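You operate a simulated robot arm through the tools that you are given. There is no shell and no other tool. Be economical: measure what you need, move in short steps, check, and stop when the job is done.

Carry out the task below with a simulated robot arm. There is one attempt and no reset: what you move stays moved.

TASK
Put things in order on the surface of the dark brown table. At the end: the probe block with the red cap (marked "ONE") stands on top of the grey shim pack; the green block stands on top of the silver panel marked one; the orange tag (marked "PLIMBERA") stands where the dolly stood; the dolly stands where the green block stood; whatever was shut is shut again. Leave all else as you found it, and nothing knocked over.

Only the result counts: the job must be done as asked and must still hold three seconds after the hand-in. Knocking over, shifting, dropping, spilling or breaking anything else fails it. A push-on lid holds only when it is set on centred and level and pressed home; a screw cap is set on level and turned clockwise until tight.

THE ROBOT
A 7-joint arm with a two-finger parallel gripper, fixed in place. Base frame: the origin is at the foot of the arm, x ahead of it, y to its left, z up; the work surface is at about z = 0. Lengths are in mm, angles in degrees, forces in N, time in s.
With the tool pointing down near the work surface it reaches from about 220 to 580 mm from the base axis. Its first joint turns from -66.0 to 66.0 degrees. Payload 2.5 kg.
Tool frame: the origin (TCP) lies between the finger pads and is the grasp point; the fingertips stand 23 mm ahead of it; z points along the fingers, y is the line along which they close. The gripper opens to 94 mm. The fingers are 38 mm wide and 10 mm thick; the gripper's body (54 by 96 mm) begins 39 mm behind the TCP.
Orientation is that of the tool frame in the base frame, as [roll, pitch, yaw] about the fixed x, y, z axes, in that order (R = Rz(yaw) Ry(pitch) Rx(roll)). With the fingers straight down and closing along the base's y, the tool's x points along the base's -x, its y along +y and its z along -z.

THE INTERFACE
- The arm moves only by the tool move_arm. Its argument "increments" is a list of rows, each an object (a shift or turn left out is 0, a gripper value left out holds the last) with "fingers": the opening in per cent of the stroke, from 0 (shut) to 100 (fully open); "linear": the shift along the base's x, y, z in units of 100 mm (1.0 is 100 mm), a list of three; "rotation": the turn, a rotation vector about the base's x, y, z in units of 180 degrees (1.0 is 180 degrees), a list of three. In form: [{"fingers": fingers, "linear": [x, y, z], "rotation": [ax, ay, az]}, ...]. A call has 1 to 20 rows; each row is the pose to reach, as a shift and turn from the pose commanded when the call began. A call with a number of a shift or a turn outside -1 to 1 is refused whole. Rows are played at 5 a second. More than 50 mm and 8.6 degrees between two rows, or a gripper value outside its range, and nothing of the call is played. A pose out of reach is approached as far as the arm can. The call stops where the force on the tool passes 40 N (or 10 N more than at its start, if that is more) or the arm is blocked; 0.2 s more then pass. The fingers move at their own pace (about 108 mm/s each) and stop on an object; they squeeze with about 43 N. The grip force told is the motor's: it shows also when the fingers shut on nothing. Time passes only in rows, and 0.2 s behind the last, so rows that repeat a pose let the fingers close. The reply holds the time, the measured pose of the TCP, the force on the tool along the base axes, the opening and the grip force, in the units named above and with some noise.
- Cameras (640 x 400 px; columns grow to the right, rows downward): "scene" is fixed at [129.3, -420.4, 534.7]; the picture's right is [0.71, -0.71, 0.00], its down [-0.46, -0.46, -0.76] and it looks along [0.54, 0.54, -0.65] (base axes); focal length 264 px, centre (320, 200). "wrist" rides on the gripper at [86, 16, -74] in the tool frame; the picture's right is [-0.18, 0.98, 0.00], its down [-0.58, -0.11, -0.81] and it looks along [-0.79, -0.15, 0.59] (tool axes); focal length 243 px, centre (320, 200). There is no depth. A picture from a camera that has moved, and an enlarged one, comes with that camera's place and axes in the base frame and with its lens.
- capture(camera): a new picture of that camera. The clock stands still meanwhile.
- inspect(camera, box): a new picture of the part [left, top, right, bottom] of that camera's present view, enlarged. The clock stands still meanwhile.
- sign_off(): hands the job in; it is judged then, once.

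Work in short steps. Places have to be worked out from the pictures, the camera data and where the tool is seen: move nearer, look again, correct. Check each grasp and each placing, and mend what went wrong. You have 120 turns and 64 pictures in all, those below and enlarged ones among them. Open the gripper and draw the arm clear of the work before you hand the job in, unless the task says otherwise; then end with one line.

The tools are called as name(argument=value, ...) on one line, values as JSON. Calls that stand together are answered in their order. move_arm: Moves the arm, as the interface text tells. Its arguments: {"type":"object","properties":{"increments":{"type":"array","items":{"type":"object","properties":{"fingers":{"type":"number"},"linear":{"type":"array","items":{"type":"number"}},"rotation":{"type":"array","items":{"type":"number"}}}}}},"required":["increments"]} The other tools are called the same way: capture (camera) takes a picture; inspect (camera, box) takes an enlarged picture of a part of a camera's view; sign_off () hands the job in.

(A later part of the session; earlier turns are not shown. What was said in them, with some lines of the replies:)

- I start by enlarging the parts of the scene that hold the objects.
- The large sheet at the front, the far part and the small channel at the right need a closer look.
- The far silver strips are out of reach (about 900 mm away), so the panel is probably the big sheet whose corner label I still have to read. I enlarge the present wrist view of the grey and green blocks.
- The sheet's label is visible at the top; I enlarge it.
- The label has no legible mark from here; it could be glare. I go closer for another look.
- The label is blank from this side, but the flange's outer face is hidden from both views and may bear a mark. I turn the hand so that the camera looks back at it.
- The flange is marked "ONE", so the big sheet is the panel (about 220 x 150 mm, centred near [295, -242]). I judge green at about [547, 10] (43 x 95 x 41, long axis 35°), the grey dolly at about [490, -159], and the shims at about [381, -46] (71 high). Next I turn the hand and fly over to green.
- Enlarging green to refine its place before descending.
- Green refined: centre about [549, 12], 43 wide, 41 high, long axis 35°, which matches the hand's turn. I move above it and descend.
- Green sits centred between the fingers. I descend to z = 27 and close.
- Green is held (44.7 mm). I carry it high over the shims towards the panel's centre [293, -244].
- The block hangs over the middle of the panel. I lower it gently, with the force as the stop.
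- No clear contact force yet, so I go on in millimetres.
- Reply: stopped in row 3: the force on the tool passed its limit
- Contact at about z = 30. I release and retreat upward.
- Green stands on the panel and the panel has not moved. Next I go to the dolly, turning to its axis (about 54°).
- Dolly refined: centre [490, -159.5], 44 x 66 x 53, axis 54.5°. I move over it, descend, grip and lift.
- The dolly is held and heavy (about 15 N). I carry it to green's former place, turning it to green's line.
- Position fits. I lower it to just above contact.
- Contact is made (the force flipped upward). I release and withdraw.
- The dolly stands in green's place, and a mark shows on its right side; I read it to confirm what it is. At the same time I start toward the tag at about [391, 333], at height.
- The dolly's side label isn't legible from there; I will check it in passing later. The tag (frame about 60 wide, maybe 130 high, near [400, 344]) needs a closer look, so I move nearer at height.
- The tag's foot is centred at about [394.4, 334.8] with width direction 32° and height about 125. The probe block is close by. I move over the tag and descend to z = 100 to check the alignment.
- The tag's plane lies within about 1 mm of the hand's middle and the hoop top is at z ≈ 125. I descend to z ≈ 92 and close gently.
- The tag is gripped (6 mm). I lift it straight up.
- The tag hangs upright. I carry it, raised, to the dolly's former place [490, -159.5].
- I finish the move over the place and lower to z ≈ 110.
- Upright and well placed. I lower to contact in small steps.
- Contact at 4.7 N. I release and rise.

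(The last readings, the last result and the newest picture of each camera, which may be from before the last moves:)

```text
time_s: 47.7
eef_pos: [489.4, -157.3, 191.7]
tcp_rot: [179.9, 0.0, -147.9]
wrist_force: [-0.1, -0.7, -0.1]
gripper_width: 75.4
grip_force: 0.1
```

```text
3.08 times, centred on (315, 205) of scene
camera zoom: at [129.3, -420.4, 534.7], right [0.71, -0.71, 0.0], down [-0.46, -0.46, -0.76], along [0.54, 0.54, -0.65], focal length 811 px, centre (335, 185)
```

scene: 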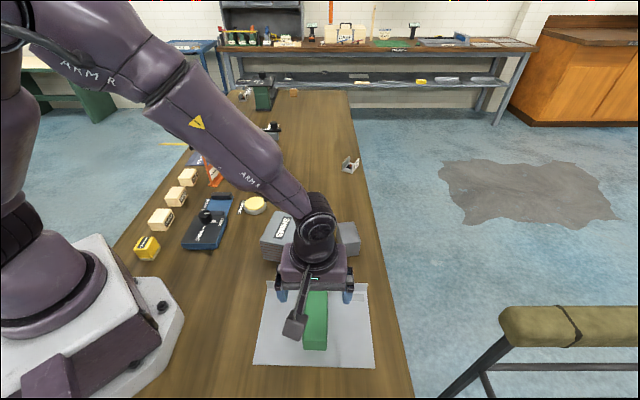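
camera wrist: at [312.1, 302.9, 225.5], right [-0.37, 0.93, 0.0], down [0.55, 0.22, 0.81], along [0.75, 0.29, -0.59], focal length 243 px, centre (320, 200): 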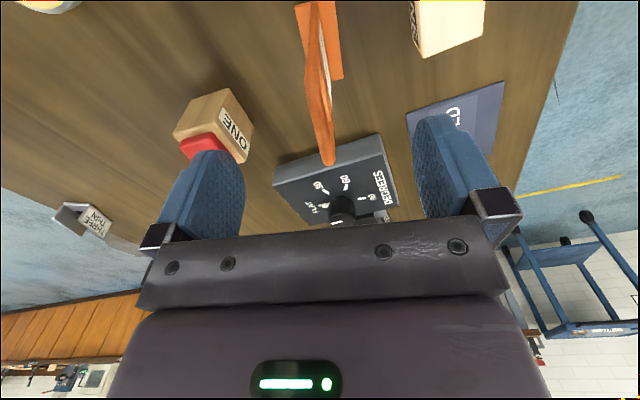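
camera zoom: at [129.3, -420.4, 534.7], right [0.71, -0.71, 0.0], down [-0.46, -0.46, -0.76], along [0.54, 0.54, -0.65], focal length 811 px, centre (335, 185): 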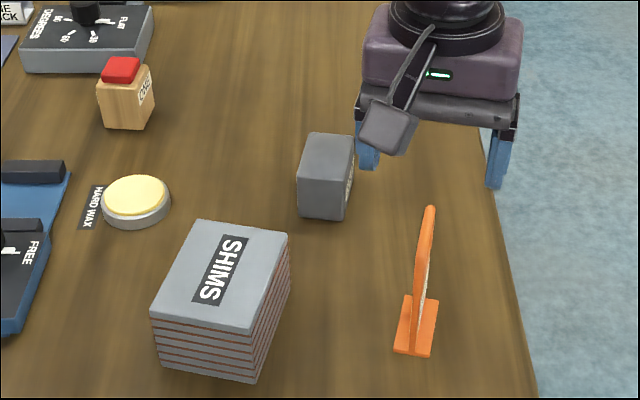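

The tag stands upright where the dolly was. Now the probe block, at about [495, 264] (42 wide, axis about 37-39°, body 53 high plus cap). I fly toward it for a closer look.

move_arm(increments=[{"linear": [-0.03, 0.33, 0], "fingers": 100}, {"linear": [-0.08, 0.66, 0]}, {"linear": [-0.12, 1.0, 0], "rotation": [0, 0, 0.027]}])

move_arm(increments=[{"linear": [-0.03, 0.33, 0]}, {"linear": [-0.08, 0.66, 0]}, {"linear": [-0.12, 1.0, 0]}])

move_arm(increments=[{"linear": [-0.03, 0.33, 0]}, {"linear": [-0.08, 0.66, 0]}, {"linear": [-0.12, 1.0, 0]}])

move_arm(increments=[{"linear": [-0.05, 0.4, 0]}, {"linear": [-0.1, 0.8, 0]}])

inspect(camera="wrist", box=[240, 40, 410, 180])

```text
time_s: 48.5
eef_pos: [476.4, -58.2, 191.0]
tcp_rot: [180.0, 0.0, -143.0]
wrist_force: [-0.2, 0.2, -0.6]
gripper_width: 93.9
grip_force: 0.0
```

```text
time_s: 49.3
eef_pos: [466.7, 40.4, 189.8]
tcp_rot: [179.9, 0.1, -143.0]
wrist_force: [-0.6, -0.6, 0.3]
gripper_width: 94.0
grip_force: 0.1
```

```text
time_s: 50.1
eef_pos: [453.8, 142.5, 191.0]
tcp_rot: [180.0, -0.1, -143.1]
wrist_force: [-0.8, -0.3, -0.6]
gripper_width: 93.8
grip_force: 0.1
```

```text
time_s: 50.7
eef_pos: [443.1, 221.1, 192.6]
tcp_rot: [180.0, -0.1, -143.1]
wrist_force: [0.2, 0.0, 0.0]
gripper_width: 93.9
grip_force: 0.0
```

```text
2.86 times, centred on (325, 110) of wrist
camera zoom: at [364.9, 181.6, 267.0], right [-0.44, 0.9, 0.0], down [0.53, 0.26, 0.81], along [0.72, 0.36, -0.59], focal length 693 px, centre (306, 457)
```

zoom: 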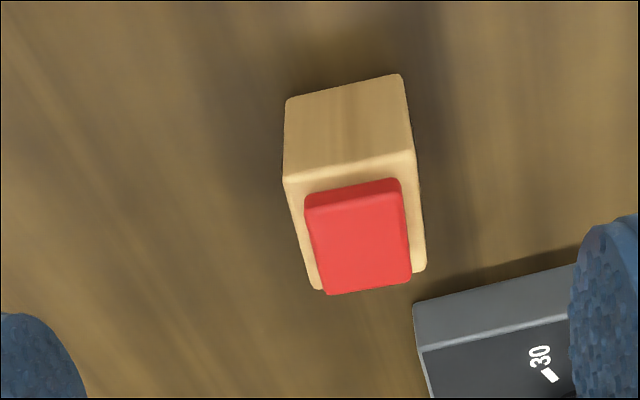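

Probe refined: centre [491.5, 267.4], 44 x 48, body 53 high, axis 39°. I move over and descend part-way.

move_arm(increments=[{"linear": [0.25, 0.24, 0]}, {"linear": [0.484, 0.463, 0], "rotation": [0, 0, 0.011]}, {"linear": [0.484, 0.463, -0.4], "rotation": [0, 0, 0.011]}, {"linear": [0.484, 0.463, -0.8], "rotation": [0, 0, 0.011]}])

capture(camera="wrist")

```text
time_s: 51.7
eef_pos: [493.2, 268.7, 109.9]
tcp_rot: [180.0, 0.1, -141.1]
wrist_force: [-0.3, -0.4, -0.1]
gripper_width: 94.2
grip_force: 0.0
```

```text
26 pictures are left
camera wrist: at [415.4, 226.6, 184.8], right [-0.47, 0.88, 0.0], down [0.52, 0.28, 0.81], along [0.71, 0.38, -0.59], focal length 243 px, centre (320, 200)
```

wrist: 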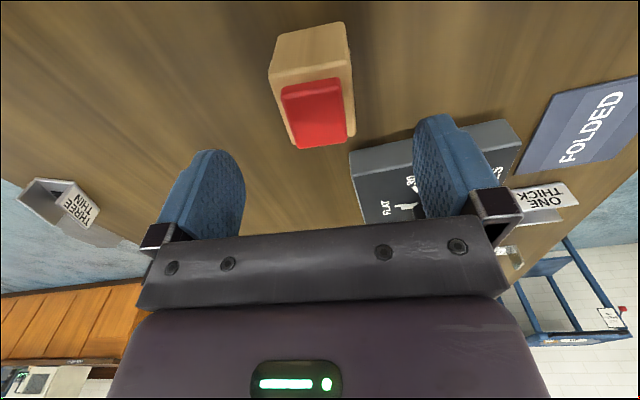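

The block is centred between the fingers and the box is well clear. I descend to z = 36 and grip.

move_arm(increments=[{"linear": [0, 0, -0.35]}, {"linear": [0, 0, -0.65]}, {"linear": [0, 0, -0.74]}, {"linear": [0, 0, -0.74], "fingers": 60}, {"linear": [0, 0, -0.74], "fingers": 40}, {"linear": [0, 0, -0.74], "fingers": 0}, {"linear": [0, 0, -0.74], "fingers": 0}])

move_arm(increments=[{"linear": [0, 0, 0.1]}, {"linear": [0, 0, 0.4]}, {"linear": [0, 0, 0.8]}, {"linear": [0, 0, 1.0]}])

inspect(camera="scene", box=[190, 90, 310, 190])

```text
time_s: 53.3
eef_pos: [491.8, 269.1, 37.6]
tcp_rot: [179.9, 0.0, -141.0]
wrist_force: [0.7, -0.3, -0.9]
gripper_width: 44.4
grip_force: 42.7
```

```text
time_s: 54.3
eef_pos: [491.3, 268.1, 137.8]
tcp_rot: [180.0, 0.0, -141.1]
wrist_force: [0.1, 0.1, -2.0]
gripper_width: 44.6
grip_force: 42.9
```

```text
4.00 times, centred on (250, 140) of scene
camera zoom: at [129.3, -420.4, 534.7], right [0.71, -0.71, 0.0], down [-0.46, -0.46, -0.76], along [0.54, 0.54, -0.65], focal length 1054 px, centre (600, 440)
```

zoom: 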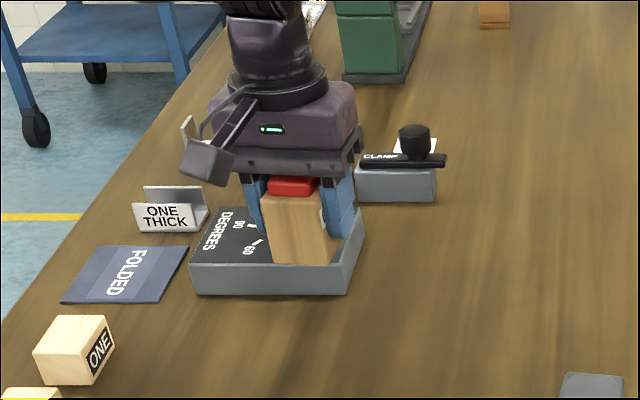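

The probe is held with its cap. I carry it raised toward the shim pack and stop short for a look.

move_arm(increments=[{"linear": [0, 0, 0.4]}, {"linear": [-0.15, -0.3, 0.7]}, {"linear": [-0.3, -0.65, 0.75]}, {"linear": [-0.45, -1.0, 0.75]}])

move_arm(increments=[{"linear": [-0.15, -0.33, 0]}, {"linear": [-0.3, -0.66, 0]}, {"linear": [-0.45, -1.0, 0], "rotation": [0, 0, -0.04]}])

move_arm(increments=[{"linear": [-0.15, -0.33, 0]}, {"linear": [-0.3, -0.66, 0]}, {"linear": [-0.5, -1.0, 0]}])

move_arm(increments=[{"linear": [-0.15, -0.33, 0]}, {"linear": [-0.2, -0.48, 0]}])

capture(camera="wrist")

```text
time_s: 55.3
eef_pos: [447.0, 166.5, 213.0]
tcp_rot: [-180.0, -0.1, -141.0]
wrist_force: [-0.5, 0.0, -0.6]
gripper_width: 44.7
grip_force: 42.7
```

```text
time_s: 56.1
eef_pos: [401.3, 66.4, 212.6]
tcp_rot: [179.9, 0.0, -148.2]
wrist_force: [0.9, -0.2, -0.7]
gripper_width: 44.5
grip_force: 42.9
```

```text
time_s: 56.9
eef_pos: [351.8, -31.9, 215.3]
tcp_rot: [-179.9, 0.1, -148.2]
wrist_force: [-0.2, -0.5, -1.7]
gripper_width: 44.4
grip_force: 42.8
```

```text
time_s: 57.5
eef_pos: [331.5, -79.9, 214.2]
tcp_rot: [-179.9, 0.0, -148.2]
wrist_force: [0.1, 0.6, -1.0]
gripper_width: 44.6
grip_force: 42.9
```

```text
24 pictures are left
camera wrist: at [249.5, -111.1, 288.4], right [-0.36, 0.93, 0.0], down [0.55, 0.21, 0.81], along [0.75, 0.29, -0.59], focal length 243 px, centre (320, 200)
```

wrist: 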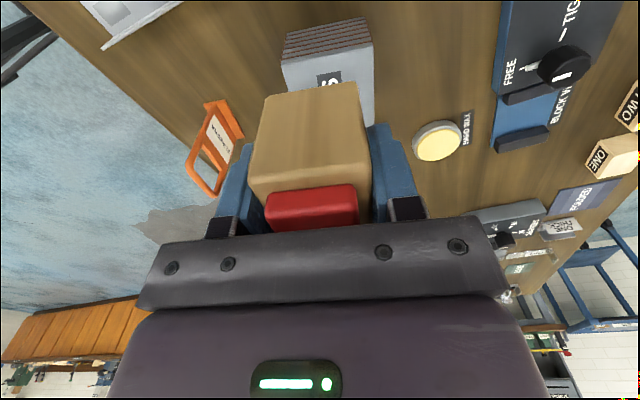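

Both views agree on the shim pack's centre at about [377, -47]. I move over it and lower to near contact.

move_arm(increments=[{"linear": [0.25, 0.17, 0]}, {"linear": [0.455, 0.33, 0]}, {"linear": [0.455, 0.33, -0.4]}, {"linear": [0.455, 0.33, -0.8]}, {"linear": [0.455, 0.33, -0.93]}])

inspect(camera="scene", box=[230, 170, 360, 270])

```text
time_s: 58.7
eef_pos: [379.4, -47.3, 116.1]
tcp_rot: [180.0, 0.0, -148.3]
wrist_force: [0.1, -0.7, -0.9]
gripper_width: 44.6
grip_force: 42.8
```

```text
4.00 times, centred on (295, 220) of scene
camera zoom: at [129.3, -420.4, 534.7], right [0.71, -0.71, 0.0], down [-0.46, -0.46, -0.76], along [0.54, 0.54, -0.65], focal length 1054 px, centre (420, 120)
```

zoom: 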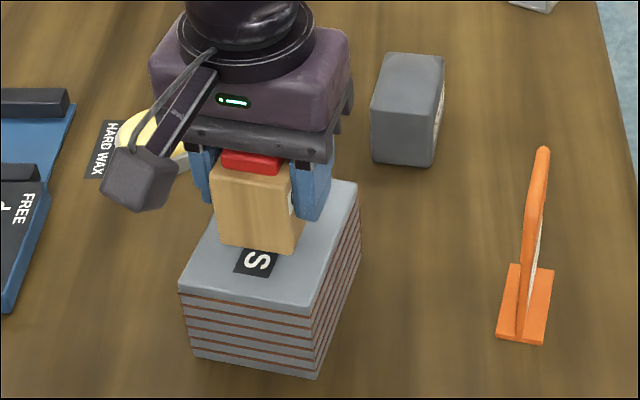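

Centred above the pack. I lower in small steps and watch the force.

move_arm(increments=[{"linear": [0, 0, -0.03]}, {"linear": [0, 0, -0.05]}, {"linear": [0, 0, -0.06]}, {"linear": [0, 0, -0.06]}])

move_arm(increments=[{"linear": [0, 0, -0.005]}, {"linear": [0, 0, -0.01]}, {"linear": [0, 0, -0.01]}])

```text
time_s: 59.7
eef_pos: [377.4, -47.5, 112.9]
tcp_rot: [-180.0, 0.0, -148.3]
wrist_force: [-0.4, -0.3, 0.0]
gripper_width: 44.7
grip_force: 43.0
```

```text
time_s: 60.5
eef_pos: [378.0, -46.3, 112.3]
tcp_rot: [-179.9, 0.0, -148.3]
wrist_force: [-0.1, -0.5, -0.7]
gripper_width: 44.8
grip_force: 42.8
```

move_arm(increments=[{"linear": [0, 0, -0.01]}, {"linear": [0, 0, -0.02]}, {"linear": [0, 0, -0.02]}])

inspect(camera="scene", box=[260, 190, 320, 250])

```text
time_s: 61.3
eef_pos: [377.7, -45.7, 110.5]
tcp_rot: [180.0, 0.0, -148.3]
wrist_force: [-0.4, 0.2, -1.0]
gripper_width: 44.6
grip_force: 43.5
```

```text
6.67 times, centred on (290, 220) of scene
camera zoom: at [129.3, -420.4, 534.7], right [0.71, -0.71, 0.0], down [-0.46, -0.46, -0.76], along [0.54, 0.54, -0.65], focal length 1758 px, centre (520, 67)
```

zoom: 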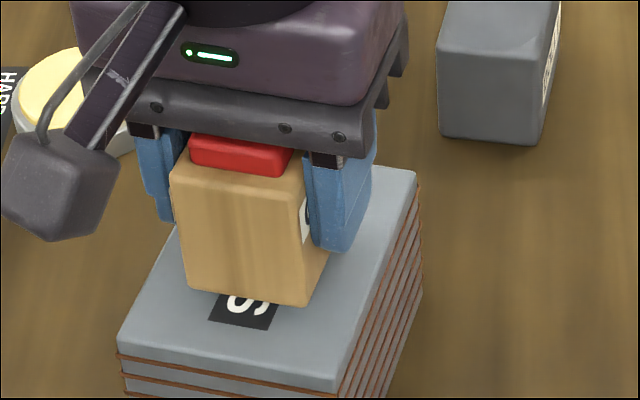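

Nearly there but no contact force yet, so I continue by millimetres.

move_arm(increments=[{"linear": [0, 0, -0.01]}, {"linear": [0, 0, -0.02]}, {"linear": [0, 0, -0.02]}])

```text
time_s: 62.1
eef_pos: [377.9, -47.1, 107.5]
tcp_rot: [180.0, 0.0, -148.2]
wrist_force: [0.2, -0.7, -0.8]
gripper_width: 44.5
grip_force: 42.9
```

move_arm(increments=[{"linear": [0, 0, -0.01]}, {"linear": [0, 0, -0.015]}, {"linear": [0, 0, -0.015]}])

```text
time_s: 62.9
eef_pos: [378.0, -48.7, 107.2]
tcp_rot: [-180.0, 0.0, -148.1]
wrist_force: [-0.3, -0.2, -0.3]
gripper_width: 44.5
grip_force: 43.3
```

move_arm(increments=[{"linear": [0, 0, -0.01]}, {"linear": [0, 0, -0.015]}, {"linear": [0, 0, -0.015]}])

```text
time_s: 63.7
eef_pos: [377.6, -47.8, 107.3]
tcp_rot: [-179.9, 0.0, -148.4]
wrist_force: [-7.0, -2.6, 31.9]
gripper_width: 44.7
grip_force: 43.0
```

Firm contact. I ease the load off by 1 mm, release and rise.

move_arm(increments=[{"linear": [0, 0, 0.008]}, {"linear": [0, 0, 0.008], "fingers": 52}, {"linear": [0, 0, 0.008], "fingers": 60}, {"linear": [0, 0, 0.008], "fingers": 80}, {"linear": [0, 0, 0.008], "fingers": 80}, {"linear": [0, 0, 0.25]}, {"linear": [0, 0, 0.65]}, {"linear": [0, 0, 1.0]}])

capture(camera="scene")

```text
time_s: 65.5
eef_pos: [376.5, -46.7, 205.3]
tcp_rot: [180.0, -0.1, -148.2]
wrist_force: [0.2, -0.3, -0.2]
gripper_width: 75.3
grip_force: 0.0
```

```text
21 pictures are left
```

scene: 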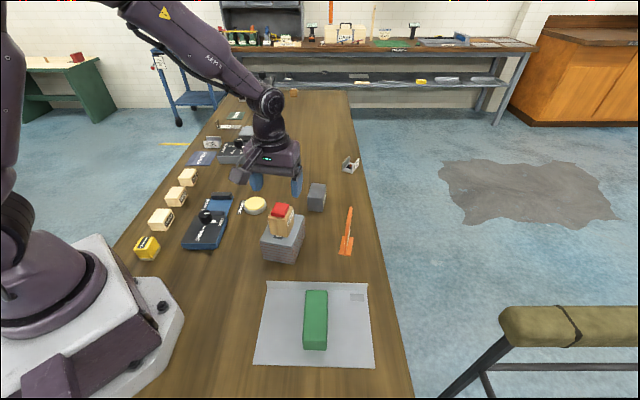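

All four placings look right. I raise the arm clear and check close up.

move_arm(increments=[{"linear": [0, 0.2, 0.4]}, {"linear": [0, 0.5, 0.8]}, {"linear": [0, 0.9, 1.0]}])

inspect(camera="scene", box=[240, 170, 370, 270])

inspect(camera="scene", box=[250, 270, 390, 375])

inspect(camera="scene", box=[310, 185, 335, 215])

```text
time_s: 66.3
eef_pos: [377.0, 40.7, 305.9]
tcp_rot: [-180.0, -0.1, -148.3]
wrist_force: [0.3, -0.1, -0.2]
gripper_width: 75.1
grip_force: 0.1
```

```text
4.00 times, centred on (305, 220) of scene
camera zoom: at [129.3, -420.4, 534.7], right [0.71, -0.71, 0.0], down [-0.46, -0.46, -0.76], along [0.54, 0.54, -0.65], focal length 1054 px, centre (380, 120)
```

zoom: 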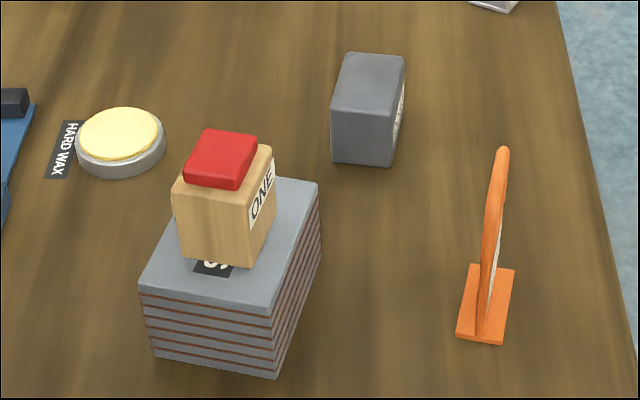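

```text
3.81 times, centred on (320, 322) of scene
camera zoom: at [129.3, -420.4, 534.7], right [0.71, -0.71, 0.0], down [-0.46, -0.46, -0.76], along [0.54, 0.54, -0.65], focal length 1004 px, centre (320, -267)
```

zoom: 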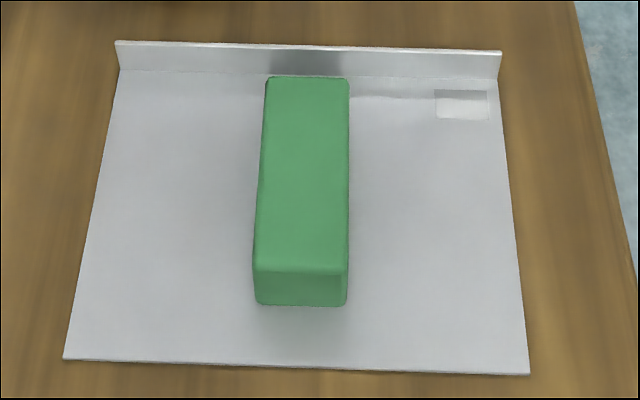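

```text
13.33 times, centred on (322, 200) of scene
camera zoom: at [129.3, -420.4, 534.7], right [0.71, -0.71, 0.0], down [-0.46, -0.46, -0.76], along [0.54, 0.54, -0.65], focal length 3515 px, centre (287, 200)
```

zoom: 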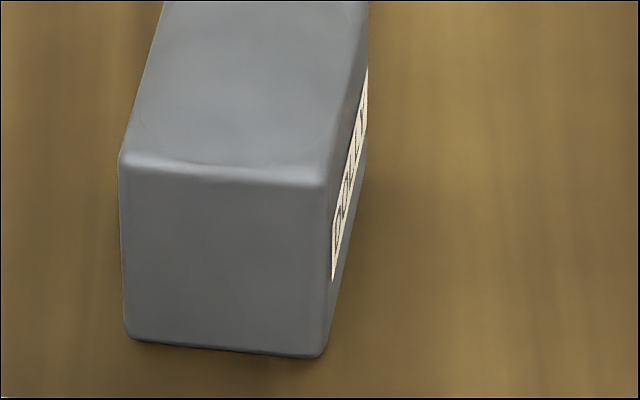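

The dolly's side label fits "DOLLY", everything stands upright, nothing else was disturbed and nothing was opened. The arm is clear and the gripper open, so I hand in.

sign_off()

```text
The job is handed in.
```

The four moves are done and everything stands upright: the probe block is on the shims, the green block is on panel one, the tag is where the dolly stood and the dolly is where the green block stood; nothing was opened, so nothing needed shutting, and the arm is clear.
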